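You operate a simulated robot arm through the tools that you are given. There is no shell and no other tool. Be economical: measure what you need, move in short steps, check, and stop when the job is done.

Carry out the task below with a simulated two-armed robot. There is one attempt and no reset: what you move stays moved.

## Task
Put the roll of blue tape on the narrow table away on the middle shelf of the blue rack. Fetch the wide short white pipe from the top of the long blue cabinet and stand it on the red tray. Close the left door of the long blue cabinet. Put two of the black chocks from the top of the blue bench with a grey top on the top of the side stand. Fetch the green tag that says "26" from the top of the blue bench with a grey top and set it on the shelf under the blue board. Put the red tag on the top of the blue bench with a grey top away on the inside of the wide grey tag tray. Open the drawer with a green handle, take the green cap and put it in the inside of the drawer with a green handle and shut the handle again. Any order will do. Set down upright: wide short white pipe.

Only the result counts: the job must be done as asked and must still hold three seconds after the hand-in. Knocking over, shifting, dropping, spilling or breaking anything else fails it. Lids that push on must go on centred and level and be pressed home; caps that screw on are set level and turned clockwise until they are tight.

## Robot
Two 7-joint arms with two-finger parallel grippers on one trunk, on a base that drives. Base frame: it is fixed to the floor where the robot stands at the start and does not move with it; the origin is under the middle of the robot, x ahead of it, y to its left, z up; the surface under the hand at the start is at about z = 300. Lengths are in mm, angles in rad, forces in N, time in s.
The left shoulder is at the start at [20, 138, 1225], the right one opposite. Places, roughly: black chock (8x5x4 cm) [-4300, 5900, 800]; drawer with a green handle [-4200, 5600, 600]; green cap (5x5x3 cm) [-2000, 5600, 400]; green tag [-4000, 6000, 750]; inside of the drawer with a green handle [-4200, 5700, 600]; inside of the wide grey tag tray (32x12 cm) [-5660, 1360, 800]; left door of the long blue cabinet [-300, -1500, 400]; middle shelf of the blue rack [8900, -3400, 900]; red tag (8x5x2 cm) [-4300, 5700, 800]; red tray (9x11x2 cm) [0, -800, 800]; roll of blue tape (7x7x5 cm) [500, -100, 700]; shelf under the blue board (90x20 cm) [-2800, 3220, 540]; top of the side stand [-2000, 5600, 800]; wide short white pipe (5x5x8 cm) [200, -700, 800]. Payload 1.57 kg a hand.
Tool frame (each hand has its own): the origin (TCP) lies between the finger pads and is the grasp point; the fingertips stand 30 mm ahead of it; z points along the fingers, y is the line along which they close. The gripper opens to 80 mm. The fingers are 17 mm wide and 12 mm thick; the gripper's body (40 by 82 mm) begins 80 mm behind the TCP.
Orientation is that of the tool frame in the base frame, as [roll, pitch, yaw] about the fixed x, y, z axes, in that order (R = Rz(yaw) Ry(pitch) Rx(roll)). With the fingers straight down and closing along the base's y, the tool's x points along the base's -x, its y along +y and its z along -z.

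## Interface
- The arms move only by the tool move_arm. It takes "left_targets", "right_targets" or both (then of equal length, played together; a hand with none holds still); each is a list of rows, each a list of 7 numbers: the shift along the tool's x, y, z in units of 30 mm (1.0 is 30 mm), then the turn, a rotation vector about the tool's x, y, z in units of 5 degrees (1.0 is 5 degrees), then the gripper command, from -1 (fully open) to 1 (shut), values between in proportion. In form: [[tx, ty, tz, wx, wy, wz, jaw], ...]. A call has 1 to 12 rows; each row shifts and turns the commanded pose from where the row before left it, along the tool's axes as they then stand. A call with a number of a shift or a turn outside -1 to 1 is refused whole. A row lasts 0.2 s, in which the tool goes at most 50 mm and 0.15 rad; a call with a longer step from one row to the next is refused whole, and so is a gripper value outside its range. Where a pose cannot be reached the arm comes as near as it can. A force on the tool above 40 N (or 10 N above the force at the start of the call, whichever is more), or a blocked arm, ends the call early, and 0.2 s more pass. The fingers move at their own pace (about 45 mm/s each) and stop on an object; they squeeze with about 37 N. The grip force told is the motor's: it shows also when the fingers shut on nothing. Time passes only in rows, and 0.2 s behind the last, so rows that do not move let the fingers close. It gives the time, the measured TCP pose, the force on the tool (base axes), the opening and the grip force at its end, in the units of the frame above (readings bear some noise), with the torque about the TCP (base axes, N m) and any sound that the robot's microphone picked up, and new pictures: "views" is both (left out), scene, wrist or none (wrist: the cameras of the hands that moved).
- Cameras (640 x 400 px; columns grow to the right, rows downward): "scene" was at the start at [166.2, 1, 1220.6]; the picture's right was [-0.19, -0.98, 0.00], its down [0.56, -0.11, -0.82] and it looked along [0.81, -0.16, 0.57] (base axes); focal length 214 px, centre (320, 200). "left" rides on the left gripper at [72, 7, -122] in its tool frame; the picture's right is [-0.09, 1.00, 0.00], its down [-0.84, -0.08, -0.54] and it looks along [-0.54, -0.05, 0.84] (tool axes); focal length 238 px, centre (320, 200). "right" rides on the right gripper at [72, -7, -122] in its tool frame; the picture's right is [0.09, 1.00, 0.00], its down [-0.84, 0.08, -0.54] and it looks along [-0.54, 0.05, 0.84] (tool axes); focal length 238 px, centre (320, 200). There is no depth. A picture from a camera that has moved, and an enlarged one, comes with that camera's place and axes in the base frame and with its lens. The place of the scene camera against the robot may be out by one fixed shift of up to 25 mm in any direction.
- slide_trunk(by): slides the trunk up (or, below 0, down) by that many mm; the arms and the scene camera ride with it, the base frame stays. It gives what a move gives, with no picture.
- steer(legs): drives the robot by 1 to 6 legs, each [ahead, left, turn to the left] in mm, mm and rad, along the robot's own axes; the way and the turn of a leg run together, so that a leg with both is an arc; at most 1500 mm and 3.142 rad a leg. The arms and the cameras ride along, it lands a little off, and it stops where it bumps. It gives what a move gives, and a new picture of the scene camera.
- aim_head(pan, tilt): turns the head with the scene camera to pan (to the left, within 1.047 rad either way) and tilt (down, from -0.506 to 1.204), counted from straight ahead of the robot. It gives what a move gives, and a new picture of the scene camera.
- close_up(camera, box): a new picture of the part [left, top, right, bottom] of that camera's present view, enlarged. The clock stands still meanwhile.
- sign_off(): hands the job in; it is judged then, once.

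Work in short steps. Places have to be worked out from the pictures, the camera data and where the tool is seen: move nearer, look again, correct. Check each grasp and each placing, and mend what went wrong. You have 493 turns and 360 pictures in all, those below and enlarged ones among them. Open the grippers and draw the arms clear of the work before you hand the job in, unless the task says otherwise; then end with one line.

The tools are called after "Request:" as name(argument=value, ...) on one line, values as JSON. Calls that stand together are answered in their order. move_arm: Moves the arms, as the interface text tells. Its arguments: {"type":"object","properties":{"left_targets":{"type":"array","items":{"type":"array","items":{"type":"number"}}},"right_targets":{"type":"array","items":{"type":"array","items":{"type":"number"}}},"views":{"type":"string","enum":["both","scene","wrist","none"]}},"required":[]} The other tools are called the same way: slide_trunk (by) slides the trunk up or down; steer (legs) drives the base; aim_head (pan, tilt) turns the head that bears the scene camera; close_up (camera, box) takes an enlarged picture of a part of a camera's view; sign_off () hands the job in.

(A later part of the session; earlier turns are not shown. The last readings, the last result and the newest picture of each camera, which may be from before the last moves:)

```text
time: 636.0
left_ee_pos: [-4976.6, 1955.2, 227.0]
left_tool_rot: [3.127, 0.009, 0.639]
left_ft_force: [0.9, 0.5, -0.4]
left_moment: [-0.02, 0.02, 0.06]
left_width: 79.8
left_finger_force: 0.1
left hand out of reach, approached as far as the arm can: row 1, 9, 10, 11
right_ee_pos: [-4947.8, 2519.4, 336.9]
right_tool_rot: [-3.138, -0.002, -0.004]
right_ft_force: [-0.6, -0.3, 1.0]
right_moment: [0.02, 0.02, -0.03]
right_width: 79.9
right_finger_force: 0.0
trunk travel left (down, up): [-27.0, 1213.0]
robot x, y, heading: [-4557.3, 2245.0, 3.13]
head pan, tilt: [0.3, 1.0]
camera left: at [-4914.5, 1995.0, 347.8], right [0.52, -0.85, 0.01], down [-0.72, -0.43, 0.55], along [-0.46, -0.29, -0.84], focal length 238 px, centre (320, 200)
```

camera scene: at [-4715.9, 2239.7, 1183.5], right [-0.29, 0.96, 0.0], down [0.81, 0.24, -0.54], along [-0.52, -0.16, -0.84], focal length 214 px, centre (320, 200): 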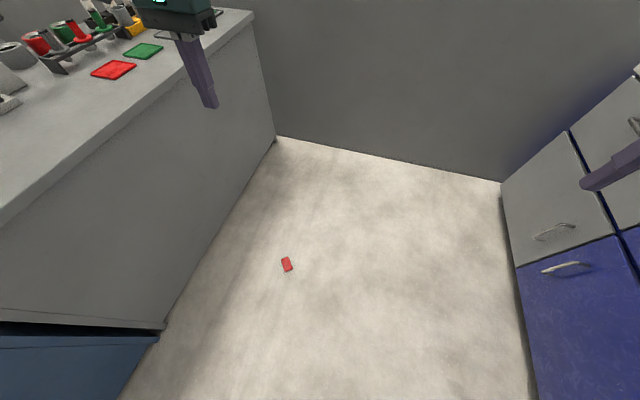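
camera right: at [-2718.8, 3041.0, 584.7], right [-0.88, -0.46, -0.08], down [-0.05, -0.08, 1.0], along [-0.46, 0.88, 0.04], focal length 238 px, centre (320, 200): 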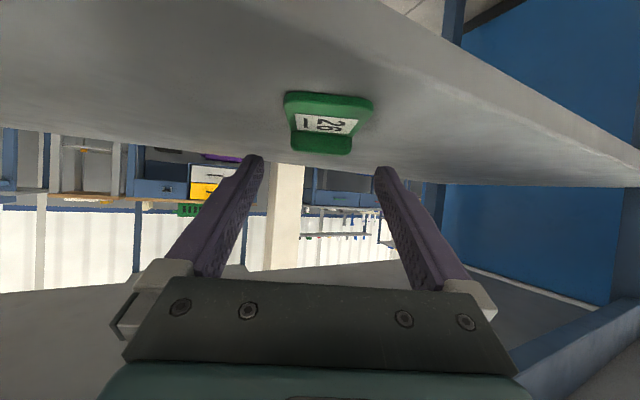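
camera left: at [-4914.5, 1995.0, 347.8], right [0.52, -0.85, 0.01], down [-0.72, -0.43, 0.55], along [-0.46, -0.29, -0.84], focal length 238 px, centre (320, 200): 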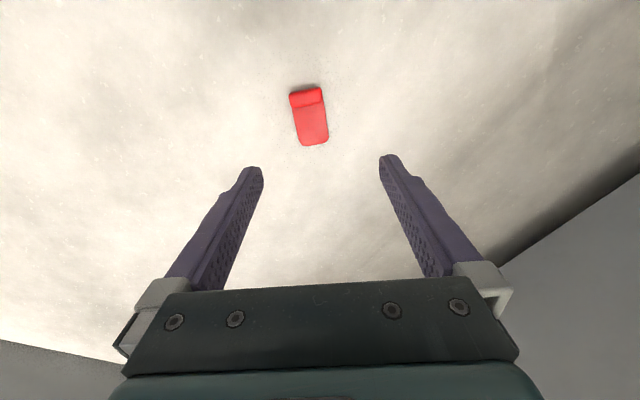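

Aligned. I'll drive 120 mm forward so the arm works closer in, then bring the hand back over the tag while lowering.

Request:
steer(legs=[[120, 0, 0]])

Request:
move_arm(left_targets=[[0.65, 0.4, 0.6, 0, 0, 0, -1], [0.65, 0.4, 0.6, 0, 0, 0, -1], [0.65, 0.4, 0.6, 0, 0, 0, -1], [0.65, 0.4, 0.6, 0, 0, 0, -1], [0.65, 0.4, 0.6, 0, 0, 0, -1]], views="wrist")

```text
time: 637.2
left_ee_pos: [-5092.6, 1956.1, 225.2]
left_tool_rot: [3.128, 0.006, 0.637]
left_ft_force: [-0.2, -0.3, 0.7]
left_moment: [-0.02, 0.01, 0.01]
left_width: 80.0
left_finger_force: 0.1
right_ee_pos: [-5063.1, 2521.2, 335.4]
right_tool_rot: [-3.138, -0.004, -0.005]
right_ft_force: [0.3, -0.5, 0.5]
right_moment: [0.0, 0.02, 0.02]
right_width: 80.0
right_finger_force: 0.1
trunk travel left (down, up): [-27.0, 1213.0]
robot x, y, heading: [-4671.9, 2246.4, 3.136]
head pan, tilt: [0.3, 1.0]
camera scene: at [-4832.3, 2240.6, 513.2], right [-0.29, 0.96, 0.0], down [0.81, 0.24, -0.54], along [-0.52, -0.16, -0.84], focal length 214 px, centre (320, 200)
```

scene: 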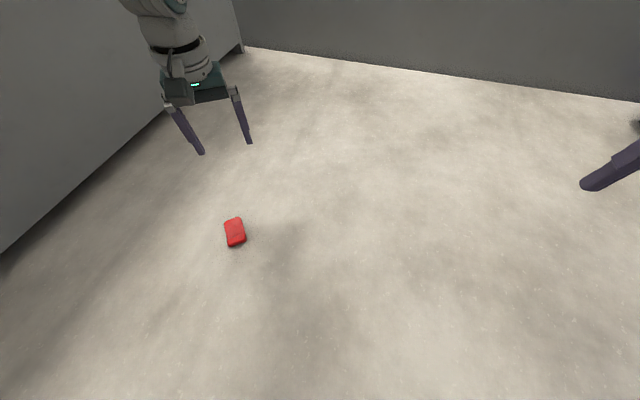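

```text
time: 638.4
left_ee_pos: [-5008.2, 1957.3, 115.3]
left_tool_rot: [3.128, 0.006, 0.637]
left_ft_force: [-0.3, -0.4, -0.6]
left_moment: [-0.04, 0.01, -0.01]
left_width: 80.1
left_finger_force: 0.1
left hand out of reach, approached as far as the arm can: row 1, 2, 3, 4, 5
right_ee_pos: [-5063.7, 2520.0, 336.2]
right_tool_rot: [-3.137, -0.001, -0.005]
right_ft_force: [-0.4, 0.8, -0.2]
right_moment: [0.02, 0.03, 0.0]
right_width: 80.3
right_finger_force: 0.1
trunk travel left (down, up): [-27.0, 1213.0]
robot x, y, heading: [-4677.6, 2249.3, 3.138]
head pan, tilt: [0.3, 1.0]
camera left: at [-4947.8, 1997.9, 235.9], right [0.52, -0.86, 0.01], down [-0.72, -0.43, 0.55], along [-0.46, -0.29, -0.84], focal length 238 px, centre (320, 200)
```

left: 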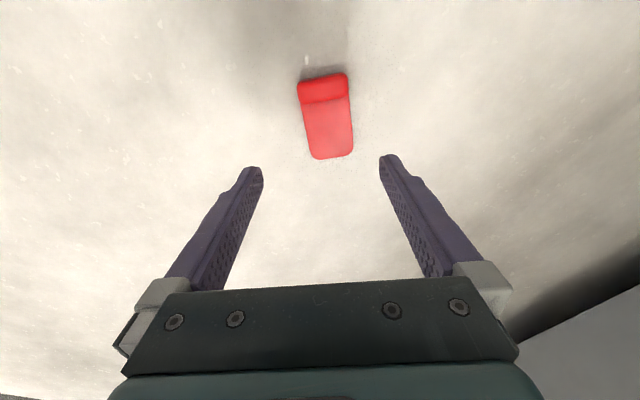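

Shift the robot slightly so the hand sits over the tag's raised end.

Request:
steer(legs=[[-30, -12, 0]])

Request:
move_arm(left_targets=[[0, 0, 0.9, 0, 0, 0, -1], [0, 0, 0.9, 0, 0, 0, -1]], views="wrist")

```text
time: 639.3
left_ee_pos: [-4989.3, 1966.5, 117.1]
left_tool_rot: [3.13, 0.014, 0.637]
left_ft_force: [0.0, 0.0, 0.6]
left_moment: [0.01, -0.07, 0.01]
left_width: 80.1
left_finger_force: 0.1
right_ee_pos: [-5044.6, 2528.6, 337.1]
right_tool_rot: [-3.14, 0.003, -0.005]
right_ft_force: [-0.8, -0.8, 0.1]
right_moment: [-0.01, -0.07, 0.01]
right_width: 80.3
right_finger_force: 0.0
trunk travel left (down, up): [-27.0, 1213.0]
robot x, y, heading: [-4640.3, 2256.3, 3.137]
head pan, tilt: [0.3, 1.0]
camera scene: at [-4811.5, 2249.8, 514.4], right [-0.29, 0.96, 0.0], down [0.8, 0.24, -0.54], along [-0.52, -0.16, -0.84], focal length 214 px, centre (320, 200)
```

scene: 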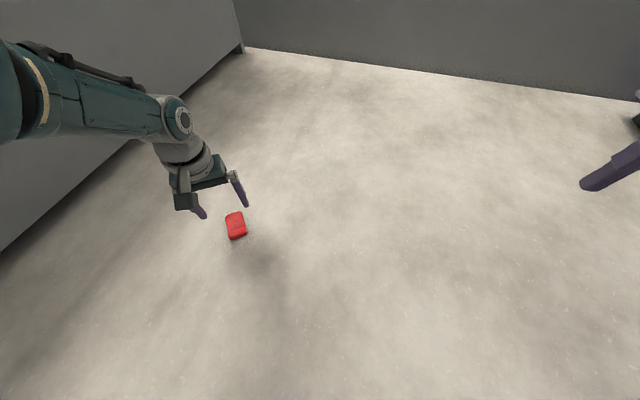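

```text
time: 639.9
left_ee_pos: [-4961.3, 1975.3, 92.9]
left_tool_rot: [3.13, 0.01, 0.639]
left_ft_force: [0.4, 1.0, -0.2]
left_moment: [0.01, 0.01, -0.01]
left_width: 80.0
left_finger_force: 0.1
left hand out of reach, approached as far as the arm can: row 1, 2
right_ee_pos: [-5036.8, 2530.9, 337.3]
right_tool_rot: [-3.14, -0.001, -0.003]
right_ft_force: [-1.1, 0.8, 0.9]
right_moment: [0.0, -0.01, 0.0]
right_width: 80.0
right_finger_force: 0.2
trunk travel left (down, up): [-27.0, 1213.0]
robot x, y, heading: [-4648.9, 2262.0, 3.136]
head pan, tilt: [0.3, 1.0]
camera left: at [-4900.9, 2014.9, 214.0], right [0.52, -0.86, 0.01], down [-0.72, -0.43, 0.55], along [-0.46, -0.29, -0.84], focal length 238 px, centre (320, 200)
```

left: 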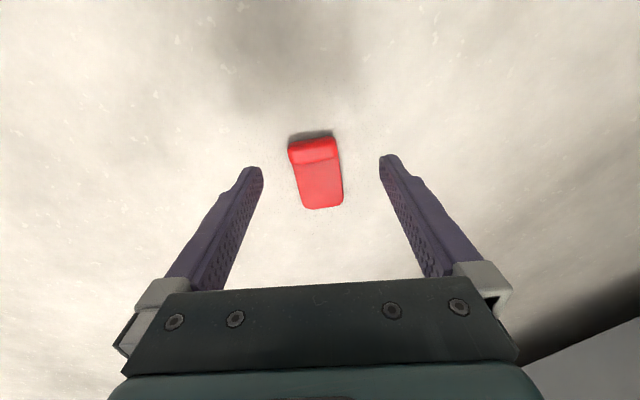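

Request:
slide_trunk(by=-27)

Request:
move_arm(left_targets=[[0, 0, 0.5, 0, 0, 0, -1]], views="wrist")

```text
time: 640.6
left_ee_pos: [-4959.4, 1975.1, 65.5]
left_tool_rot: [3.128, 0.006, 0.637]
left_ft_force: [0.0, 0.4, -1.4]
left_moment: [0.0, -0.05, 0.0]
left_width: 79.9
left_finger_force: 0.1
right_ee_pos: [-5037.2, 2531.2, 309.0]
right_tool_rot: [-3.138, -0.001, -0.005]
right_ft_force: [-0.1, 0.1, 0.1]
right_moment: [0.0, 0.0, 0.02]
right_width: 79.9
right_finger_force: 0.1
trunk travel left (down, up): [0.0, 1240.0]
robot x, y, heading: [-4648.8, 2259.1, 3.136]
head pan, tilt: [0.3, 1.0]
```

```text
time: 641.0
left_ee_pos: [-4954.1, 1979.4, 61.9]
left_tool_rot: [3.127, 0.007, 0.637]
left_ft_force: [-0.5, 0.7, -0.4]
left_moment: [-0.02, 0.0, 0.0]
left_width: 80.0
left_finger_force: 0.1
left hand out of reach, approached as far as the arm can: row 1
right_ee_pos: [-5036.4, 2531.2, 309.8]
right_tool_rot: [-3.138, -0.002, -0.003]
right_ft_force: [-0.5, 0.7, 0.5]
right_moment: [0.01, 0.0, 0.01]
right_width: 79.9
right_finger_force: 0.1
trunk travel left (down, up): [0.0, 1240.0]
robot x, y, heading: [-4650.4, 2255.2, 3.133]
head pan, tilt: [0.3, 1.0]
camera left: at [-4891.9, 2018.0, 181.6], right [0.52, -0.85, 0.01], down [-0.72, -0.43, 0.55], along [-0.46, -0.29, -0.84], focal length 238 px, centre (320, 200)
```

left: 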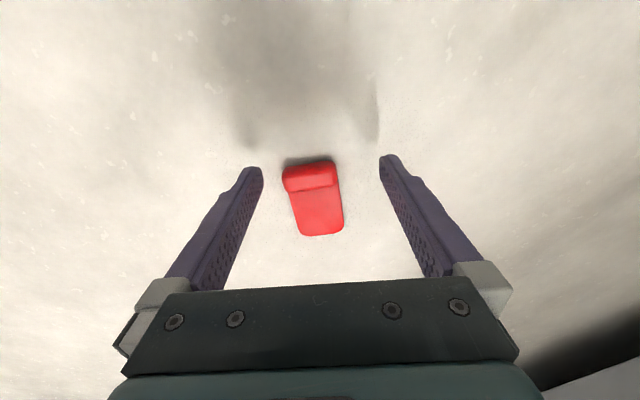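

The trunk is at its lowest and the arm still lacks 28 mm; working nearer the shoulder line should reach deeper. I'll shift the robot 130 mm left and bring the hand back over the tag.

Request:
move_arm(left_targets=[[0, 0, -1, 0, 0, 0, -1]], views="none")

Request:
steer(legs=[[0, 130, 0]])

Request:
move_arm(left_targets=[[0.5, -0.85, 0, 0, 0, 0, -1], [0.5, -0.85, 0, 0, 0, 0, -1], [0.5, -0.85, 0, 0, 0, 0, -1], [0.5, -0.85, 0, 0, 0, 0, -1]], views="wrist")

```text
time: 641.4
left_ee_pos: [-4969.1, 1974.7, 74.6]
left_tool_rot: [3.127, 0.006, 0.638]
left_ft_force: [0.2, -1.0, -0.2]
left_moment: [-0.01, 0.0, 0.02]
left_width: 79.9
left_finger_force: 0.0
left hand out of reach, approached as far as the arm can: row 1
right_ee_pos: [-5039.2, 2530.9, 309.1]
right_tool_rot: [-3.139, -0.001, -0.005]
right_ft_force: [-1.1, -0.2, 0.3]
right_moment: [-0.01, 0.02, 0.0]
right_width: 79.8
right_finger_force: 0.0
trunk travel left (down, up): [0.0, 1240.0]
robot x, y, heading: [-4648.5, 2260.0, 3.135]
head pan, tilt: [0.3, 1.0]
```

```text
time: 642.7
left_ee_pos: [-4968.2, 1850.9, 73.2]
left_tool_rot: [3.13, 0.005, 0.637]
left_ft_force: [-0.3, 0.2, 0.3]
left_moment: [-0.02, -0.05, 0.02]
left_width: 80.2
left_finger_force: 0.1
right_ee_pos: [-5037.0, 2406.4, 310.2]
right_tool_rot: [-3.136, 0.0, -0.004]
right_ft_force: [-0.2, 0.2, 0.0]
right_moment: [-0.03, -0.01, 0.0]
right_width: 79.9
right_finger_force: 0.1
trunk travel left (down, up): [0.0, 1240.0]
robot x, y, heading: [-4646.5, 2128.3, 3.131]
head pan, tilt: [0.3, 1.0]
camera scene: at [-4806.2, 2126.7, 486.5], right [-0.29, 0.96, 0.0], down [0.81, 0.24, -0.54], along [-0.52, -0.15, -0.84], focal length 214 px, centre (320, 200)
```

scene: 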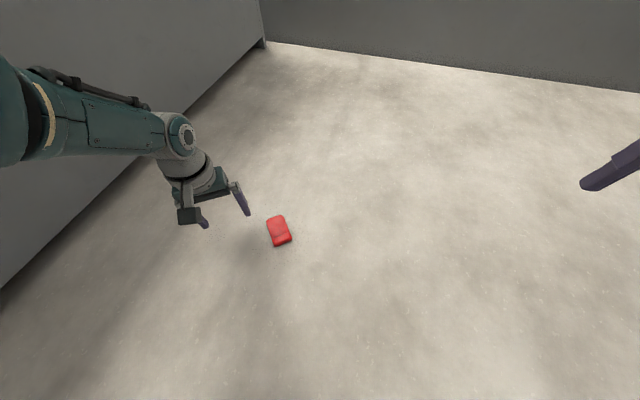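

```text
time: 643.7
left_ee_pos: [-4977.9, 1968.4, 73.1]
left_tool_rot: [3.127, 0.006, 0.636]
left_ft_force: [-0.4, -0.2, -0.3]
left_moment: [-0.02, 0.04, -0.01]
left_width: 79.9
left_finger_force: 0.0
right_ee_pos: [-5037.0, 2405.0, 310.2]
right_tool_rot: [-3.138, -0.001, -0.006]
right_ft_force: [0.3, 0.4, 0.0]
right_moment: [-0.03, -0.01, 0.03]
right_width: 79.7
right_finger_force: 0.2
trunk travel left (down, up): [0.0, 1240.0]
robot x, y, heading: [-4646.3, 2129.8, 3.134]
head pan, tilt: [0.3, 1.0]
camera left: at [-4917.2, 2008.3, 195.0], right [0.52, -0.86, 0.01], down [-0.72, -0.43, 0.55], along [-0.46, -0.29, -0.84], focal length 238 px, centre (320, 200)
```

left: 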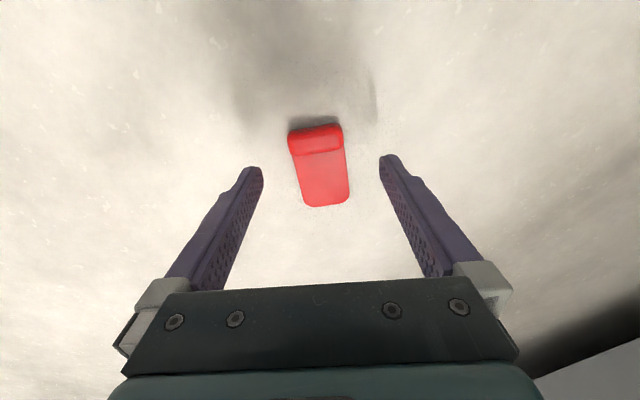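

Reach is fine now and the hand is well placed. Lower 40 mm.

Request:
move_arm(left_targets=[[0, 0, 0.6, 0, 0, 0, -1], [0, 0, 0.5, 0, 0, 0, -1], [0, 0, 0.2, 0, 0, 0, -1]], views="wrist")

```text
time: 644.5
left_ee_pos: [-4960.2, 1962.7, 58.7]
left_tool_rot: [3.129, 0.007, 0.639]
left_ft_force: [-0.5, -0.3, -0.3]
left_moment: [0.02, -0.02, -0.01]
left_width: 80.0
left_finger_force: 0.1
left hand out of reach, approached as far as the arm can: row 1, 2, 3
right_ee_pos: [-5037.2, 2403.3, 310.1]
right_tool_rot: [-3.139, 0.0, -0.004]
right_ft_force: [-0.6, 0.2, 0.1]
right_moment: [0.0, -0.04, 0.01]
right_width: 80.0
right_finger_force: 0.1
trunk travel left (down, up): [0.0, 1240.0]
robot x, y, heading: [-4645.1, 2126.6, 3.135]
head pan, tilt: [0.3, 1.0]
camera left: at [-4899.6, 2001.4, 178.6], right [0.52, -0.86, 0.01], down [-0.72, -0.43, 0.55], along [-0.46, -0.29, -0.84], focal length 238 px, centre (320, 200)
```

left: 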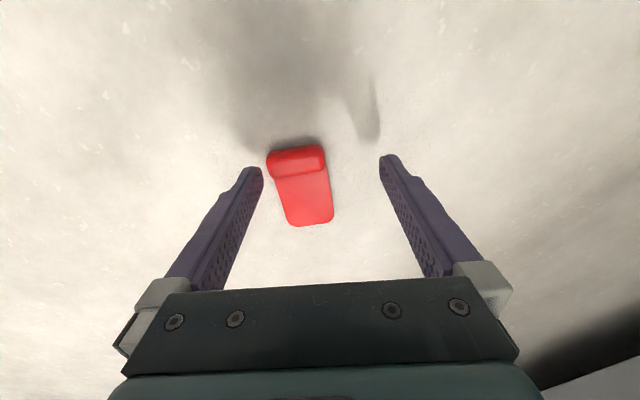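

From the reach curve I find the hand must be about 220 mm ahead of the axis to get down to the floor. I'll raise, drive 100 mm forward and bring the hand back.

Request:
move_arm(left_targets=[[0, 0, -1, 0, 0, 0, -1]], views="none")

Request:
steer(legs=[[110, 0, 0]])

Request:
move_arm(left_targets=[[0.64, 0.48, 0, 0, 0, 0, -1], [0.64, 0.48, 0, 0, 0, 0, -1], [0.64, 0.48, 0, 0, 0, 0, -1]], views="wrist")

```text
time: 644.9
left_ee_pos: [-4957.2, 1961.8, 86.5]
left_tool_rot: [3.125, 0.002, 0.639]
left_ft_force: [-0.1, 0.3, -0.1]
left_moment: [0.01, -0.03, 0.03]
left_width: 80.1
left_finger_force: 0.1
right_ee_pos: [-5036.6, 2402.6, 309.2]
right_tool_rot: [-3.137, -0.003, -0.005]
right_ft_force: [0.1, -0.3, 0.5]
right_moment: [0.01, 0.01, 0.02]
right_width: 80.1
right_finger_force: 0.1
trunk travel left (down, up): [0.0, 1240.0]
robot x, y, heading: [-4651.6, 2129.9, 3.137]
head pan, tilt: [0.3, 1.0]
```

```text
time: 646.1
left_ee_pos: [-5064.2, 1963.8, 86.5]
left_tool_rot: [3.127, 0.005, 0.636]
left_ft_force: [0.8, -0.7, -1.1]
left_moment: [-0.01, 0.01, 0.01]
left_width: 79.7
left_finger_force: 0.1
right_ee_pos: [-5144.8, 2404.9, 308.6]
right_tool_rot: [-3.138, -0.003, -0.005]
right_ft_force: [0.1, -0.5, 0.9]
right_moment: [0.02, 0.0, 0.01]
right_width: 79.9
right_finger_force: 0.0
trunk travel left (down, up): [0.0, 1240.0]
robot x, y, heading: [-4756.1, 2130.2, 3.136]
head pan, tilt: [0.3, 1.0]
camera scene: at [-4913.1, 2124.5, 486.1], right [-0.29, 0.96, 0.0], down [0.81, 0.24, -0.54], along [-0.52, -0.16, -0.84], focal length 214 px, centre (320, 200)
```

scene: 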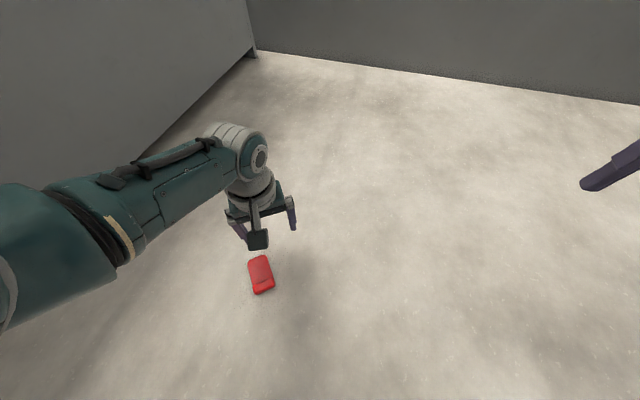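

```text
time: 646.9
left_ee_pos: [-4997.7, 1962.9, 88.3]
left_tool_rot: [3.127, 0.005, 0.638]
left_ft_force: [-0.8, -0.3, -0.7]
left_moment: [0.01, 0.02, 0.0]
left_width: 80.3
left_finger_force: 0.0
right_ee_pos: [-5148.4, 2404.1, 308.9]
right_tool_rot: [-3.139, -0.001, -0.003]
right_ft_force: [0.2, 0.3, -0.6]
right_moment: [0.02, 0.03, 0.02]
right_width: 80.2
right_finger_force: 0.0
trunk travel left (down, up): [0.0, 1240.0]
robot x, y, heading: [-4758.7, 2132.2, 3.141]
head pan, tilt: [0.3, 1.0]
camera left: at [-4937.8, 2002.0, 209.1], right [0.52, -0.86, 0.01], down [-0.72, -0.43, 0.54], along [-0.46, -0.29, -0.84], focal length 238 px, centre (320, 200)
```

left: 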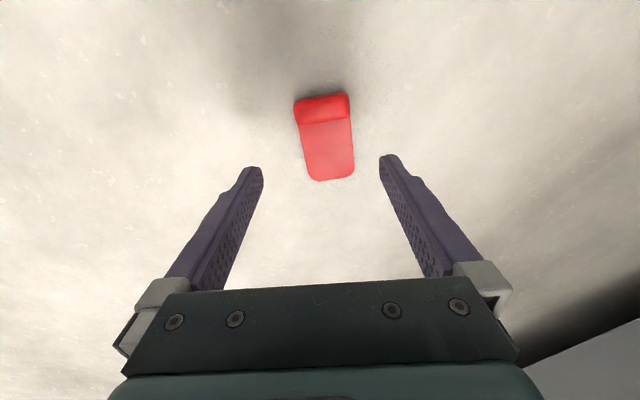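

Request:
move_arm(left_targets=[[0.72, 0.2, 0, 0, 0, 0, -1], [0, 0, 0.7, 0, 0, 0, -1], [0, 0, 0.7, 0, 0, 0, -1], [0, 0, 0.25, 0, 0, 0, -1]], views="wrist")

```text
time: 647.9
left_ee_pos: [-4977.1, 1969.1, 37.8]
left_tool_rot: [3.126, 0.005, 0.636]
left_ft_force: [0.4, -0.2, 0.2]
left_moment: [0.0, 0.02, -0.02]
left_width: 79.8
left_finger_force: 0.1
right_ee_pos: [-5146.2, 2405.4, 309.6]
right_tool_rot: [-3.138, -0.002, -0.007]
right_ft_force: [-0.6, -0.2, 0.5]
right_moment: [0.02, 0.0, -0.01]
right_width: 80.0
right_finger_force: 0.0
trunk travel left (down, up): [0.0, 1240.0]
robot x, y, heading: [-4758.5, 2131.8, 3.133]
head pan, tilt: [0.3, 1.0]
camera left: at [-4914.9, 2009.0, 159.2], right [0.52, -0.86, 0.01], down [-0.72, -0.43, 0.54], along [-0.46, -0.29, -0.84], focal length 238 px, centre (320, 200)
```

left: 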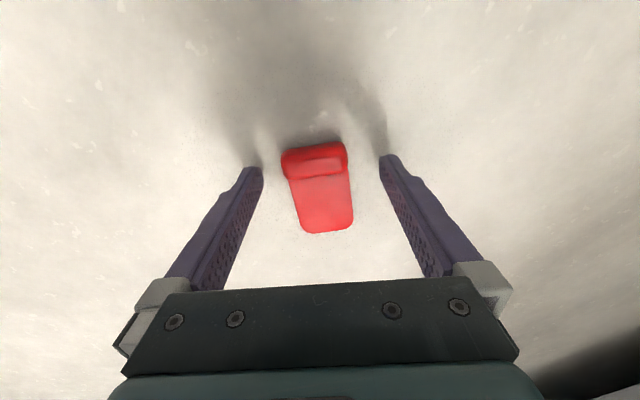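

Perfect. A few mm lower and grip.

Request:
move_arm(left_targets=[[0, 0, 0.13, 0, 0, 0, -1], [0, 0, 0, 0, 0, 0, 0], [0, 0, 0, 0, 0, 0, 1], [0, 0, 0, 0, 0, 0, 1], [0, 0, 0, 0, 0, 0, 1], [0, 0, 0, 0, 0, 0, 1]], views="none")

Request:
slide_trunk(by=400)

Request:
close_up(camera="left", box=[0, 0, 640, 400])

```text
time: 649.3
left_ee_pos: [-4976.5, 1969.1, 34.1]
left_tool_rot: [3.127, 0.006, 0.636]
left_ft_force: [-0.2, 0.4, 1.9]
left_moment: [-0.06, -0.02, 0.08]
left_width: 43.9
left_finger_force: 37.5
right_ee_pos: [-5147.5, 2405.7, 310.0]
right_tool_rot: [-3.138, -0.003, -0.005]
right_ft_force: [-0.2, 0.3, 0.5]
right_moment: [0.03, 0.01, -0.01]
right_width: 80.2
right_finger_force: 0.0
trunk travel left (down, up): [0.0, 1240.0]
robot x, y, heading: [-4756.8, 2133.3, 3.136]
head pan, tilt: [0.3, 1.0]
```

```text
time: 653.1
left_ee_pos: [-4974.9, 1969.7, 433.4]
left_tool_rot: [3.127, 0.006, 0.638]
left_ft_force: [0.2, -0.3, 0.6]
left_moment: [-0.02, 0.0, -0.02]
left_width: 44.0
left_finger_force: 36.8
right_ee_pos: [-5148.2, 2404.7, 709.9]
right_tool_rot: [-3.137, -0.001, -0.005]
right_ft_force: [-1.1, 0.2, 0.5]
right_moment: [-0.02, 0.03, 0.05]
right_width: 80.1
right_finger_force: 0.1
trunk travel left (down, up): [-400.0, 840.0]
robot x, y, heading: [-4755.4, 2128.2, 3.137]
head pan, tilt: [0.3, 1.0]
```

```text
1.00 times, centred on (320, 200) of left (not enlarged: the box is as wide or as high as the picture)
camera zoom: at [-4915.6, 2008.8, 555.3], right [0.52, -0.86, 0.01], down [-0.72, -0.43, 0.54], along [-0.46, -0.29, -0.84], focal length 238 px, centre (320, 200)
```

zoom: 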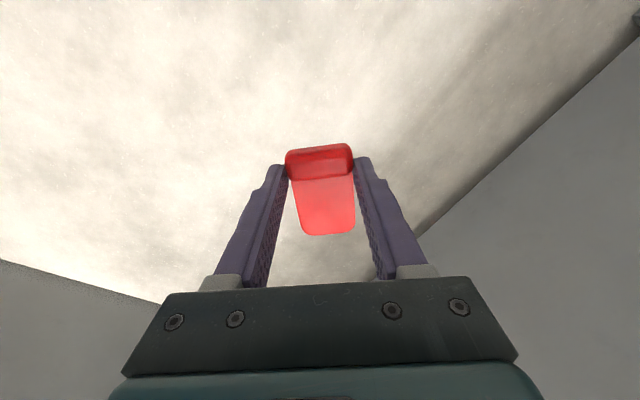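

The tag is recovered and held. I'll raise it, straighten the left hand, and fold the right hand in so it stays clear of the end wall.

Request:
slide_trunk(by=400)

Request:
move_arm(left_targets=[[0, 0, 0, 0, 0, 0.9, 1], [0, 0, 0, 0, 0, 0.9, 1], [0, 0, 0, 0, 0, 0.9, 1], [0, 0, 0, 0, 0, 0.9, 1], [0, 0, -0.5, 0, 0, 0.9, 1], [0, 0, -0.5, 0, 0, 0.9, 1], [0, 0, -0.5, 0, 0, 0.9, 1], [0, 0, -0.5, 0, 0, 0.9, 1]], right_targets=[[0.9, 0, 0, 0, 0, 0, -1], [0.9, 0, 0, 0, 0, 0, -1], [0.9, 0, 0, 0, 0, 0, -1], [0.9, 0, 0, 0, 0, 0, -1], [0, 0.9, 0, 0, 0, 0, -1], [0, 0.9, 0, 0, 0, 0, -1], [0, 0.9, 0, 0, 0, 0, -1], [0, 0.9, 0, 0, 0, 0, -1]], views="none")

```text
time: 656.9
left_ee_pos: [-4975.7, 1970.1, 836.3]
left_tool_rot: [3.128, 0.005, 0.637]
left_ft_force: [0.2, -0.5, 0.2]
left_moment: [-0.01, 0.02, -0.02]
left_width: 43.6
left_finger_force: 36.7
right_ee_pos: [-5147.7, 2405.0, 1109.8]
right_tool_rot: [-3.138, -0.001, -0.005]
right_ft_force: [0.2, -0.8, 0.1]
right_moment: [0.0, 0.02, -0.01]
right_width: 80.0
right_finger_force: 0.0
trunk travel left (down, up): [-800.0, 440.0]
robot x, y, heading: [-4756.9, 2130.6, 3.133]
head pan, tilt: [0.3, 1.0]
```

```text
time: 658.7
left_ee_pos: [-4975.9, 1970.6, 894.5]
left_tool_rot: [3.128, -0.007, 0.005]
left_ft_force: [0.6, 0.1, 0.1]
left_moment: [-0.02, -0.01, 0.03]
left_width: 43.7
left_finger_force: 37.3
right_ee_pos: [-5040.6, 2296.9, 1110.1]
right_tool_rot: [-3.137, -0.002, -0.005]
right_ft_force: [-0.3, 0.0, 0.5]
right_moment: [-0.02, -0.01, -0.01]
right_width: 80.0
right_finger_force: 0.0
trunk travel left (down, up): [-800.0, 440.0]
robot x, y, heading: [-4758.3, 2132.6, 3.134]
head pan, tilt: [0.3, 1.0]
```

Request:
move_arm(left_targets=[[0, 0, -1, 0, 0, 0, 1], [0, 0, -1, 0, 0, 0, 1], [0, 0, -1, 0, 0, 0, 1], [-0.5, 0, -1, 0, 0, 0, 1]], views="none")

Request:
steer(legs=[[0, 0, 1.575], [0, -850, 0]])

Request:
aim_head(pan=0, tilt=0.75)

```text
time: 659.7
left_ee_pos: [-4990.4, 1972.6, 1014.8]
left_tool_rot: [3.128, -0.007, 0.008]
left_ft_force: [0.2, -0.3, -1.2]
left_moment: [0.0, -0.01, -0.02]
left_width: 43.8
left_finger_force: 36.8
right_ee_pos: [-5039.2, 2296.8, 1109.1]
right_tool_rot: [-3.138, -0.001, -0.006]
right_ft_force: [-0.5, 0.2, -1.4]
right_moment: [0.02, 0.01, 0.01]
right_width: 79.6
right_finger_force: 0.0
trunk travel left (down, up): [-800.0, 440.0]
robot x, y, heading: [-4758.9, 2131.5, 3.129]
head pan, tilt: [0.3, 1.0]
```

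```text
time: 667.6
left_ee_pos: [-5371.6, 1890.0, 1012.3]
left_tool_rot: [3.126, -0.002, 1.6]
left_ft_force: [0.1, 0.4, -0.8]
left_moment: [-0.03, 0.05, -0.03]
left_width: 43.6
left_finger_force: 36.5
right_ee_pos: [-5694.5, 1834.6, 1107.2]
right_tool_rot: [-3.139, -0.002, 1.588]
right_ft_force: [-0.3, 0.1, -0.2]
right_moment: [0.02, 0.02, -0.03]
right_width: 79.9
right_finger_force: 0.1
trunk travel left (down, up): [-800.0, 440.0]
robot x, y, heading: [-5530.9, 2117.6, -1.558]
head pan, tilt: [0.3, 1.0]
stopped in leg 2: the robot was blocked; the commanded pose is now the measured one
camera scene: at [-5504.5, 1966.6, 1285.6], right [-0.95, -0.31, 0.0], down [-0.26, 0.8, -0.54], along [0.17, -0.51, -0.84], focal length 214 px, centre (320, 200)
```

scene: 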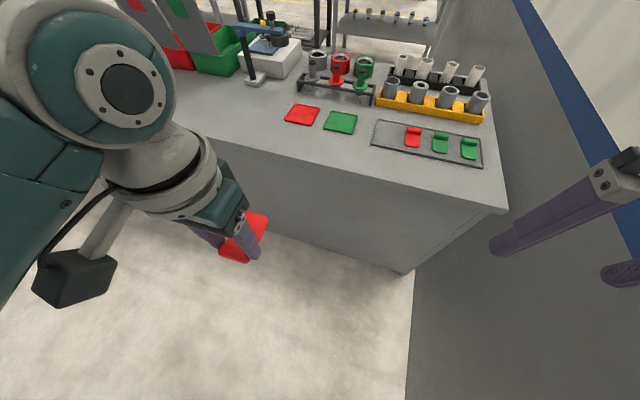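

```text
time: 668.4
left_ee_pos: [-5368.9, 1890.0, 1015.1]
left_tool_rot: [3.125, -0.005, 1.599]
left_ft_force: [0.5, 0.0, -0.2]
left_moment: [0.03, 0.0, -0.01]
left_width: 43.7
left_finger_force: 36.8
right_ee_pos: [-5693.1, 1834.9, 1107.6]
right_tool_rot: [3.141, -0.002, 1.585]
right_ft_force: [0.4, 0.1, 0.1]
right_moment: [-0.01, 0.01, -0.04]
right_width: 80.0
right_finger_force: 0.2
trunk travel left (down, up): [-800.0, 440.0]
robot x, y, heading: [-5537.1, 2121.0, -1.559]
head pan, tilt: [0.0, 0.75]
camera scene: at [-5524.3, 1950.1, 1305.4], right [-1.0, -0.01, 0.0], down [-0.01, 0.68, -0.73], along [0.01, -0.73, -0.68], focal length 214 px, centre (320, 200)
```

scene: 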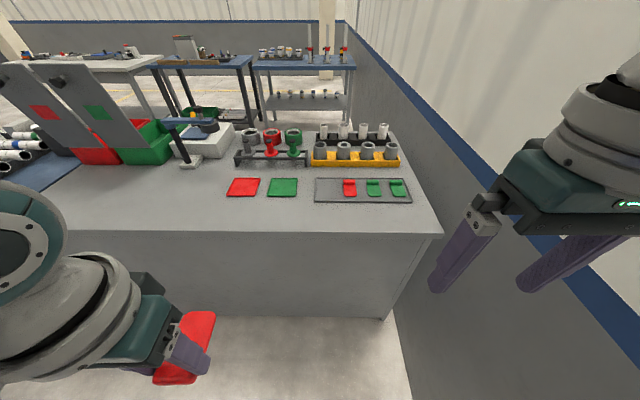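

The right elbow met the wall, so I'll work from here with the left arm reaching across: the free tray slot is near x≈-5545. First set the heights.

Request:
steer(legs=[[0, 25, -0.01]])

Request:
move_arm(left_targets=[[-0.5, -0.5, -1, 0, 0, 0, 1], [-0.5, -0.5, -1, 0, 0, 0, 1], [-0.5, -0.5, -1, 0, 0, 0, 1], [-0.5, -0.5, -1, 0, 0, 0, 1], [-0.5, -0.5, -1, 0, 0, 0, 1]], right_targets=[[0, 0, -0.5, 0, 0, 0, -1], [0, 0, -0.5, 0, 0, 0, -1], [0, 0, -0.5, 0, 0, 0, -1], [0, 0, -0.5, 0, 0, 0, -1], [0, 0, -0.5, 0, 0, 0, -1]], views="none")

Request:
slide_trunk(by=-230)

```text
time: 669.2
left_ee_pos: [-5348.9, 1887.6, 1013.5]
left_tool_rot: [3.126, -0.004, 1.591]
left_ft_force: [0.1, -0.4, 0.3]
left_moment: [0.02, 0.0, 0.0]
left_width: 43.6
left_finger_force: 36.9
right_ee_pos: [-5673.9, 1836.7, 1108.4]
right_tool_rot: [-3.141, -0.001, 1.578]
right_ft_force: [-0.1, 0.1, -0.1]
right_moment: [-0.02, 0.0, 0.01]
right_width: 80.0
right_finger_force: 0.0
trunk travel left (down, up): [-800.0, 440.0]
robot x, y, heading: [-5508.3, 2120.7, -1.568]
head pan, tilt: [0.0, 0.75]
camera scene: at [-5503.0, 1950.1, 1305.6], right [-1.0, 0.0, 0.0], down [0.0, 0.68, -0.73], along [0.0, -0.73, -0.68], focal length 214 px, centre (320, 200)
```

scene: 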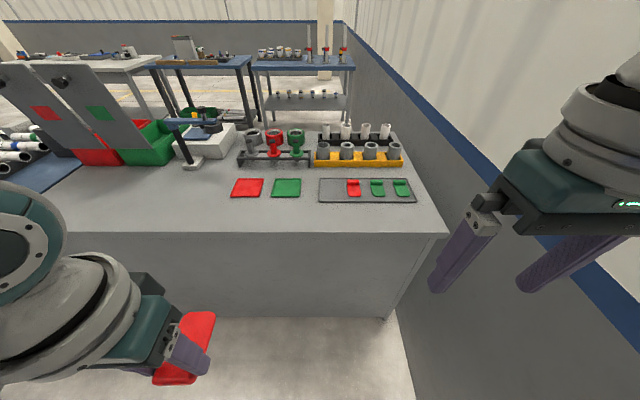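

```text
time: 670.6
left_ee_pos: [-5389.7, 1785.9, 1082.6]
left_tool_rot: [3.042, -0.002, 1.618]
left_ft_force: [-0.5, 1.2, 0.1]
left_moment: [-0.05, 0.01, 0.01]
left_width: 43.7
left_finger_force: 37.3
left hand out of reach, approached as far as the arm can: row 2, 3, 4, 5
right_ee_pos: [-5672.8, 1835.0, 1183.1]
right_tool_rot: [-3.138, -0.002, 1.579]
right_ft_force: [-0.5, 0.5, 0.9]
right_moment: [0.03, 0.01, -0.01]
right_width: 79.9
right_finger_force: 0.1
trunk travel left (down, up): [-800.0, 440.0]
robot x, y, heading: [-5513.4, 2119.2, -1.563]
head pan, tilt: [0.0, 0.75]
stopped in row 5 (left hand): the arm was blocked; the commanded pose is now the measured one
```

```text
time: 673.0
left_ee_pos: [-5390.0, 1786.5, 852.3]
left_tool_rot: [3.042, -0.003, 1.617]
left_ft_force: [-0.3, 0.3, -0.7]
left_moment: [0.01, -0.01, 0.03]
left_width: 43.7
left_finger_force: 36.6
right_ee_pos: [-5672.5, 1836.0, 953.2]
right_tool_rot: [-3.135, -0.002, 1.577]
right_ft_force: [-0.2, 1.2, 0.6]
right_moment: [-0.05, -0.01, 0.01]
right_width: 80.2
right_finger_force: 0.1
trunk travel left (down, up): [-570.0, 670.0]
robot x, y, heading: [-5510.4, 2121.6, -1.567]
head pan, tilt: [0.0, 0.75]
```

Request:
slide_trunk(by=60)

Request:
move_arm(left_targets=[[-0.8, -0.8, 0, 0.5, 0, 0.3, 1], [-0.8, -0.8, 0, 0.5, 0, 0.3, 1], [-0.8, -0.8, 0, 0, 0, 0, 1], [-0.4, -0.8, 0, 0, 0, 0, 1], [0, -0.8, 0, 0, 0, 0, 1]], views="scene")

```text
time: 674.0
left_ee_pos: [-5389.3, 1788.4, 912.3]
left_tool_rot: [3.041, -0.004, 1.619]
left_ft_force: [0.4, -0.5, -0.3]
left_moment: [0.0, -0.01, -0.01]
left_width: 43.9
left_finger_force: 37.2
right_ee_pos: [-5673.3, 1836.3, 1013.4]
right_tool_rot: [-3.138, -0.002, 1.579]
right_ft_force: [0.2, 0.2, 0.0]
right_moment: [-0.03, 0.03, -0.01]
right_width: 80.2
right_finger_force: 0.0
trunk travel left (down, up): [-630.0, 610.0]
robot x, y, heading: [-5508.3, 2122.6, -1.566]
head pan, tilt: [0.0, 0.75]
```

```text
time: 675.2
left_ee_pos: [-5501.1, 1702.7, 909.4]
left_tool_rot: [3.138, -0.006, 1.565]
left_ft_force: [-0.9, -0.2, 0.1]
left_moment: [0.0, -0.02, -0.01]
left_width: 43.5
left_finger_force: 37.0
left hand out of reach, approached as far as the arm can: row 5
right_ee_pos: [-5673.4, 1837.2, 1013.8]
right_tool_rot: [-3.14, -0.002, 1.578]
right_ft_force: [0.6, 0.9, -0.1]
right_moment: [-0.01, 0.03, 0.01]
right_width: 79.9
right_finger_force: 0.0
trunk travel left (down, up): [-630.0, 610.0]
robot x, y, heading: [-5511.7, 2118.5, -1.568]
head pan, tilt: [0.0, 0.75]
camera scene: at [-5507.0, 1948.7, 1138.8], right [-1.0, 0.04, 0.0], down [0.03, 0.65, -0.76], along [-0.03, -0.76, -0.65], focal length 214 px, centre (320, 200)
```

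scene: 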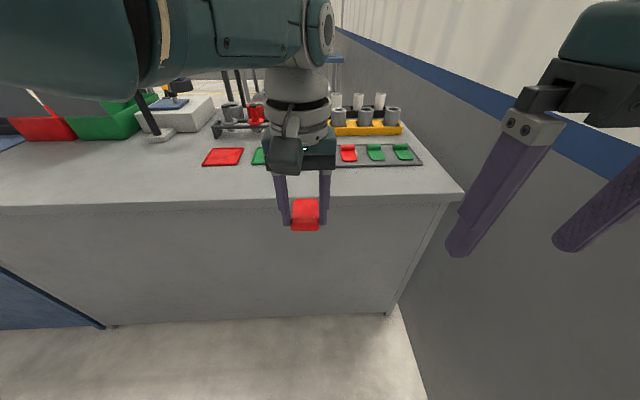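

Now drive 250 mm forward and look with the left wrist camera.

Request:
steer(legs=[[250, 0, 0]])

Request:
close_up(camera="left", box=[0, 0, 640, 400])

```text
time: 677.0
left_ee_pos: [-5503.8, 1453.2, 908.5]
left_tool_rot: [3.135, -0.005, 1.557]
left_ft_force: [0.5, -0.9, -0.1]
left_moment: [-0.02, 0.0, 0.03]
left_width: 43.8
left_finger_force: 36.9
right_ee_pos: [-5674.5, 1586.4, 1013.3]
right_tool_rot: [-3.137, -0.002, 1.574]
right_ft_force: [0.0, 0.3, -0.2]
right_moment: [0.01, -0.05, -0.01]
right_width: 80.4
right_finger_force: 0.1
trunk travel left (down, up): [-630.0, 610.0]
robot x, y, heading: [-5510.2, 1870.0, -1.575]
head pan, tilt: [0.0, 0.75]
camera scene: at [-5507.7, 1698.7, 1137.8], right [-1.0, 0.05, 0.0], down [0.03, 0.66, -0.75], along [-0.04, -0.75, -0.66], focal length 214 px, centre (320, 200)
```

scene: 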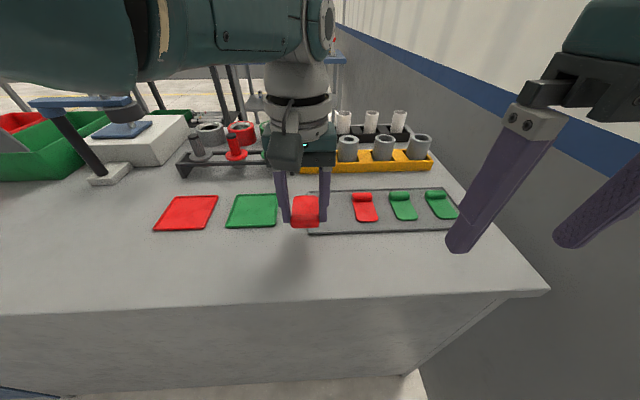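

```text
1.00 times, centred on (320, 200) of left (not enlarged: the box is as wide or as high as the picture)
camera zoom: at [-5497.2, 1524.2, 1031.0], right [0.99, -0.1, 0.0], down [-0.09, -0.84, 0.54], along [-0.05, -0.53, -0.84], focal length 238 px, centre (320, 200)
```

zoom: 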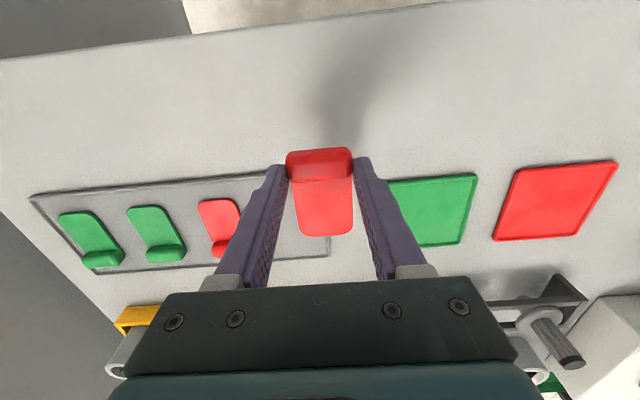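

The tray spans x −5832…−5507, y 1291…1417 and the free slot is centred at x≈-5557. I'll drive 75 mm forward, 12 mm right, and bring the hand to (-5557,1382).

Request:
steer(legs=[[72, -12, 0]])

Request:
move_arm(left_targets=[[0, -0.7, 0, 0, 0, 0, 1], [0, -0.7, 0, 0, 0, 0, 1]], views="wrist")

```text
time: 678.1
left_ee_pos: [-5514.2, 1381.4, 908.7]
left_tool_rot: [3.135, -0.004, 1.559]
left_ft_force: [0.1, -0.3, -0.7]
left_moment: [0.02, -0.03, -0.02]
left_width: 43.5
left_finger_force: 37.2
right_ee_pos: [-5686.6, 1515.0, 1013.4]
right_tool_rot: [-3.138, -0.003, 1.57]
right_ft_force: [-0.6, -0.2, -0.2]
right_moment: [-0.02, -0.03, -0.01]
right_width: 80.2
right_finger_force: 0.0
trunk travel left (down, up): [-630.0, 610.0]
robot x, y, heading: [-5522.8, 1797.1, -1.573]
head pan, tilt: [0.0, 0.75]
camera scene: at [-5519.1, 1627.6, 1137.1], right [-1.0, 0.04, 0.0], down [0.03, 0.67, -0.74], along [-0.03, -0.74, -0.67], focal length 214 px, centre (320, 200)
```

scene: 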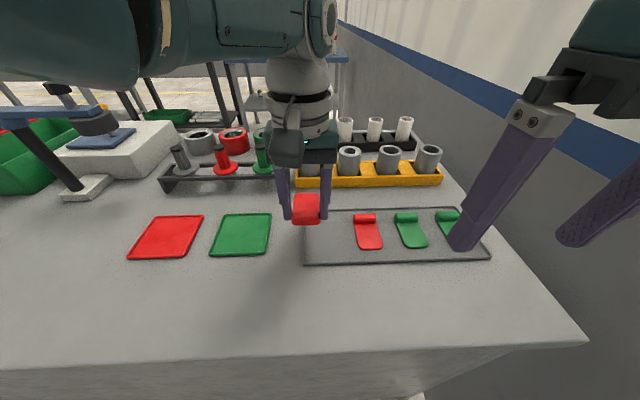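

```text
time: 678.7
left_ee_pos: [-5539.1, 1392.0, 911.5]
left_tool_rot: [3.137, -0.004, 1.561]
left_ft_force: [-0.7, 0.2, -0.3]
left_moment: [-0.01, 0.0, 0.03]
left_width: 43.8
left_finger_force: 37.2
left hand out of reach, approached as far as the arm can: row 1, 2
right_ee_pos: [-5687.2, 1515.9, 1012.7]
right_tool_rot: [-3.138, -0.004, 1.57]
right_ft_force: [0.2, -0.3, 0.6]
right_moment: [0.01, 0.0, -0.02]
right_width: 80.1
right_finger_force: 0.0
trunk travel left (down, up): [-630.0, 610.0]
robot x, y, heading: [-5520.1, 1797.3, -1.572]
head pan, tilt: [0.0, 0.75]
camera left: at [-5532.9, 1465.0, 1033.2], right [0.99, -0.1, 0.01], down [-0.09, -0.84, 0.54], along [-0.05, -0.54, -0.84], focal length 238 px, centre (320, 200)
```

left: 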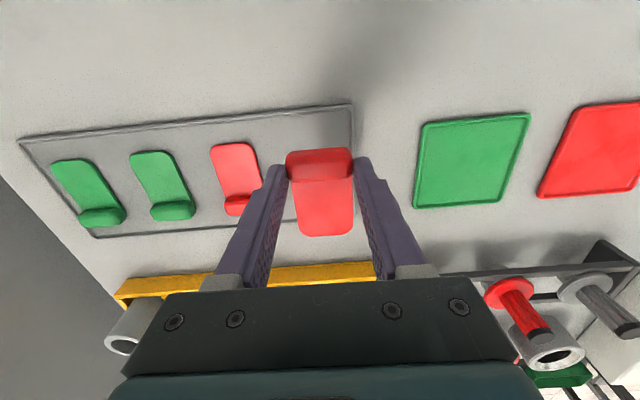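

I need about 14 mm more to the right; I'll try strafing the base gently.

Request:
steer(legs=[[8, -15, 0]])

```text
time: 679.5
left_ee_pos: [-5551.8, 1385.3, 911.5]
left_tool_rot: [3.134, -0.003, 1.563]
left_ft_force: [-0.6, 0.1, -0.1]
left_moment: [0.02, 0.0, -0.03]
left_width: 43.6
left_finger_force: 36.8
right_ee_pos: [-5700.4, 1506.9, 1012.8]
right_tool_rot: [-3.141, -0.002, 1.574]
right_ft_force: [-0.2, -0.1, 0.4]
right_moment: [0.0, -0.01, -0.02]
right_width: 80.1
right_finger_force: 0.1
trunk travel left (down, up): [-630.0, 610.0]
robot x, y, heading: [-5539.3, 1792.8, -1.574]
head pan, tilt: [0.0, 0.75]
camera scene: at [-5530.3, 1624.5, 1128.3], right [-1.0, 0.01, 0.0], down [0.01, 0.75, -0.67], along [-0.01, -0.67, -0.75], focal length 214 px, centre (320, 200)
```

scene: 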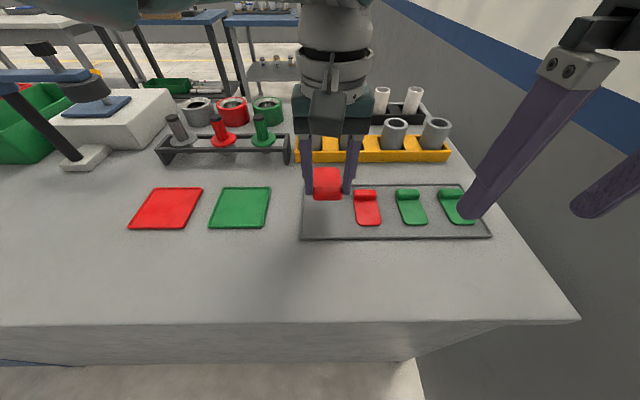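

Now above the free slot at (-5552,1385). Lower.

Request:
slide_trunk(by=-58)

Request:
close_up(camera="left", box=[0, 0, 640, 400])

```text
time: 680.4
left_ee_pos: [-5550.7, 1385.3, 853.2]
left_tool_rot: [3.132, -0.001, 1.565]
left_ft_force: [0.0, 0.0, -0.1]
left_moment: [0.01, -0.01, 0.0]
left_width: 43.9
left_finger_force: 37.3
right_ee_pos: [-5700.9, 1507.8, 954.8]
right_tool_rot: [-3.14, 0.001, 1.573]
right_ft_force: [-0.1, -0.6, 0.1]
right_moment: [-0.01, 0.01, 0.02]
right_width: 80.1
right_finger_force: 0.1
trunk travel left (down, up): [-572.0, 668.0]
robot x, y, heading: [-5538.5, 1793.7, -1.577]
head pan, tilt: [0.0, 0.75]
```

```text
1.00 times, centred on (320, 200) of left (not enlarged: the box is as wide or as high as the picture)
camera zoom: at [-5545.2, 1456.2, 974.5], right [1.0, -0.1, 0.01], down [-0.09, -0.84, 0.54], along [-0.04, -0.54, -0.84], focal length 238 px, centre (320, 200)
```

zoom: 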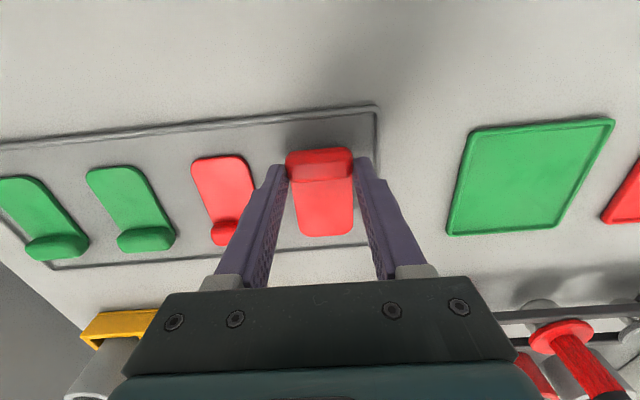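

Request:
slide_trunk(by=-12)

Request:
slide_trunk(by=-5)

```text
time: 681.0
left_ee_pos: [-5550.3, 1384.1, 840.4]
left_tool_rot: [3.132, -0.001, 1.565]
left_ft_force: [-0.1, 0.0, 0.0]
left_moment: [-0.01, 0.02, 0.03]
left_width: 43.8
left_finger_force: 37.2
right_ee_pos: [-5700.1, 1509.0, 942.9]
right_tool_rot: [-3.14, -0.003, 1.572]
right_ft_force: [1.2, -0.2, 0.1]
right_moment: [-0.04, 0.05, 0.02]
right_width: 80.0
right_finger_force: 0.1
trunk travel left (down, up): [-560.0, 680.0]
robot x, y, heading: [-5539.6, 1789.0, -1.57]
head pan, tilt: [0.0, 0.75]
```

```text
time: 681.6
left_ee_pos: [-5551.7, 1383.4, 838.8]
left_tool_rot: [3.132, 0.002, 1.563]
left_ft_force: [2.4, 6.0, 24.2]
left_moment: [-0.05, 0.23, -0.09]
left_width: 43.8
left_finger_force: 36.8
right_ee_pos: [-5701.2, 1507.1, 939.6]
right_tool_rot: [-3.14, -0.002, 1.571]
right_ft_force: [-0.3, -0.4, 1.0]
right_moment: [0.0, 0.01, 0.02]
right_width: 80.0
right_finger_force: 0.1
trunk travel left (down, up): [-555.0, 685.0]
robot x, y, heading: [-5538.9, 1791.0, -1.57]
head pan, tilt: [0.0, 0.75]
```

Contact (24 N). Open slightly, then rise.

Request:
move_arm(left_targets=[[0, 0, 0, 0, 0, 0, -0.1], [0, 0, 0, 0, 0, 0, -0.4], [0, 0, 0, 0, 0, 0, -0.4], [0, 0, 0, 0, 0, 0, -0.4]], views="none")

Request:
slide_trunk(by=130)

Request:
close_up(camera="left", box=[0, 0, 640, 400])

```text
time: 682.6
left_ee_pos: [-5551.2, 1383.9, 835.8]
left_tool_rot: [3.129, -0.001, 1.565]
left_ft_force: [0.6, -0.3, -0.1]
left_moment: [-0.02, 0.01, 0.02]
left_width: 56.1
left_finger_force: 0.0
right_ee_pos: [-5701.2, 1508.2, 938.1]
right_tool_rot: [-3.141, -0.003, 1.572]
right_ft_force: [-0.1, -0.7, -0.5]
right_moment: [-0.01, 0.0, -0.01]
right_width: 80.2
right_finger_force: 0.0
trunk travel left (down, up): [-555.0, 685.0]
robot x, y, heading: [-5537.1, 1790.5, -1.571]
head pan, tilt: [0.0, 0.75]
```

```text
time: 684.1
left_ee_pos: [-5551.2, 1384.9, 966.5]
left_tool_rot: [3.135, -0.003, 1.564]
left_ft_force: [-0.9, -0.7, -0.6]
left_moment: [0.02, -0.02, -0.02]
left_width: 55.9
left_finger_force: 0.2
right_ee_pos: [-5700.7, 1508.5, 1068.9]
right_tool_rot: [-3.139, -0.002, 1.573]
right_ft_force: [0.3, 0.2, 0.9]
right_moment: [0.03, 0.0, 0.0]
right_width: 80.0
right_finger_force: 0.1
trunk travel left (down, up): [-685.0, 555.0]
robot x, y, heading: [-5538.8, 1789.4, -1.571]
head pan, tilt: [0.0, 0.75]
```

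```text
1.00 times, centred on (320, 200) of left (not enlarged: the box is as wide or as high as the picture)
camera zoom: at [-5545.5, 1456.3, 1088.3], right [1.0, -0.1, 0.01], down [-0.09, -0.84, 0.54], along [-0.05, -0.54, -0.84], focal length 238 px, centre (320, 200)
```

zoom: 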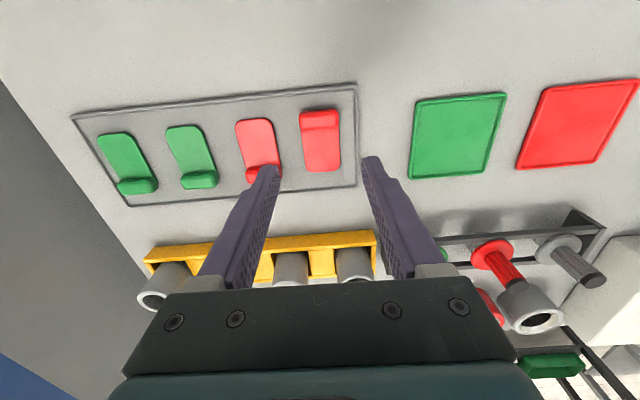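

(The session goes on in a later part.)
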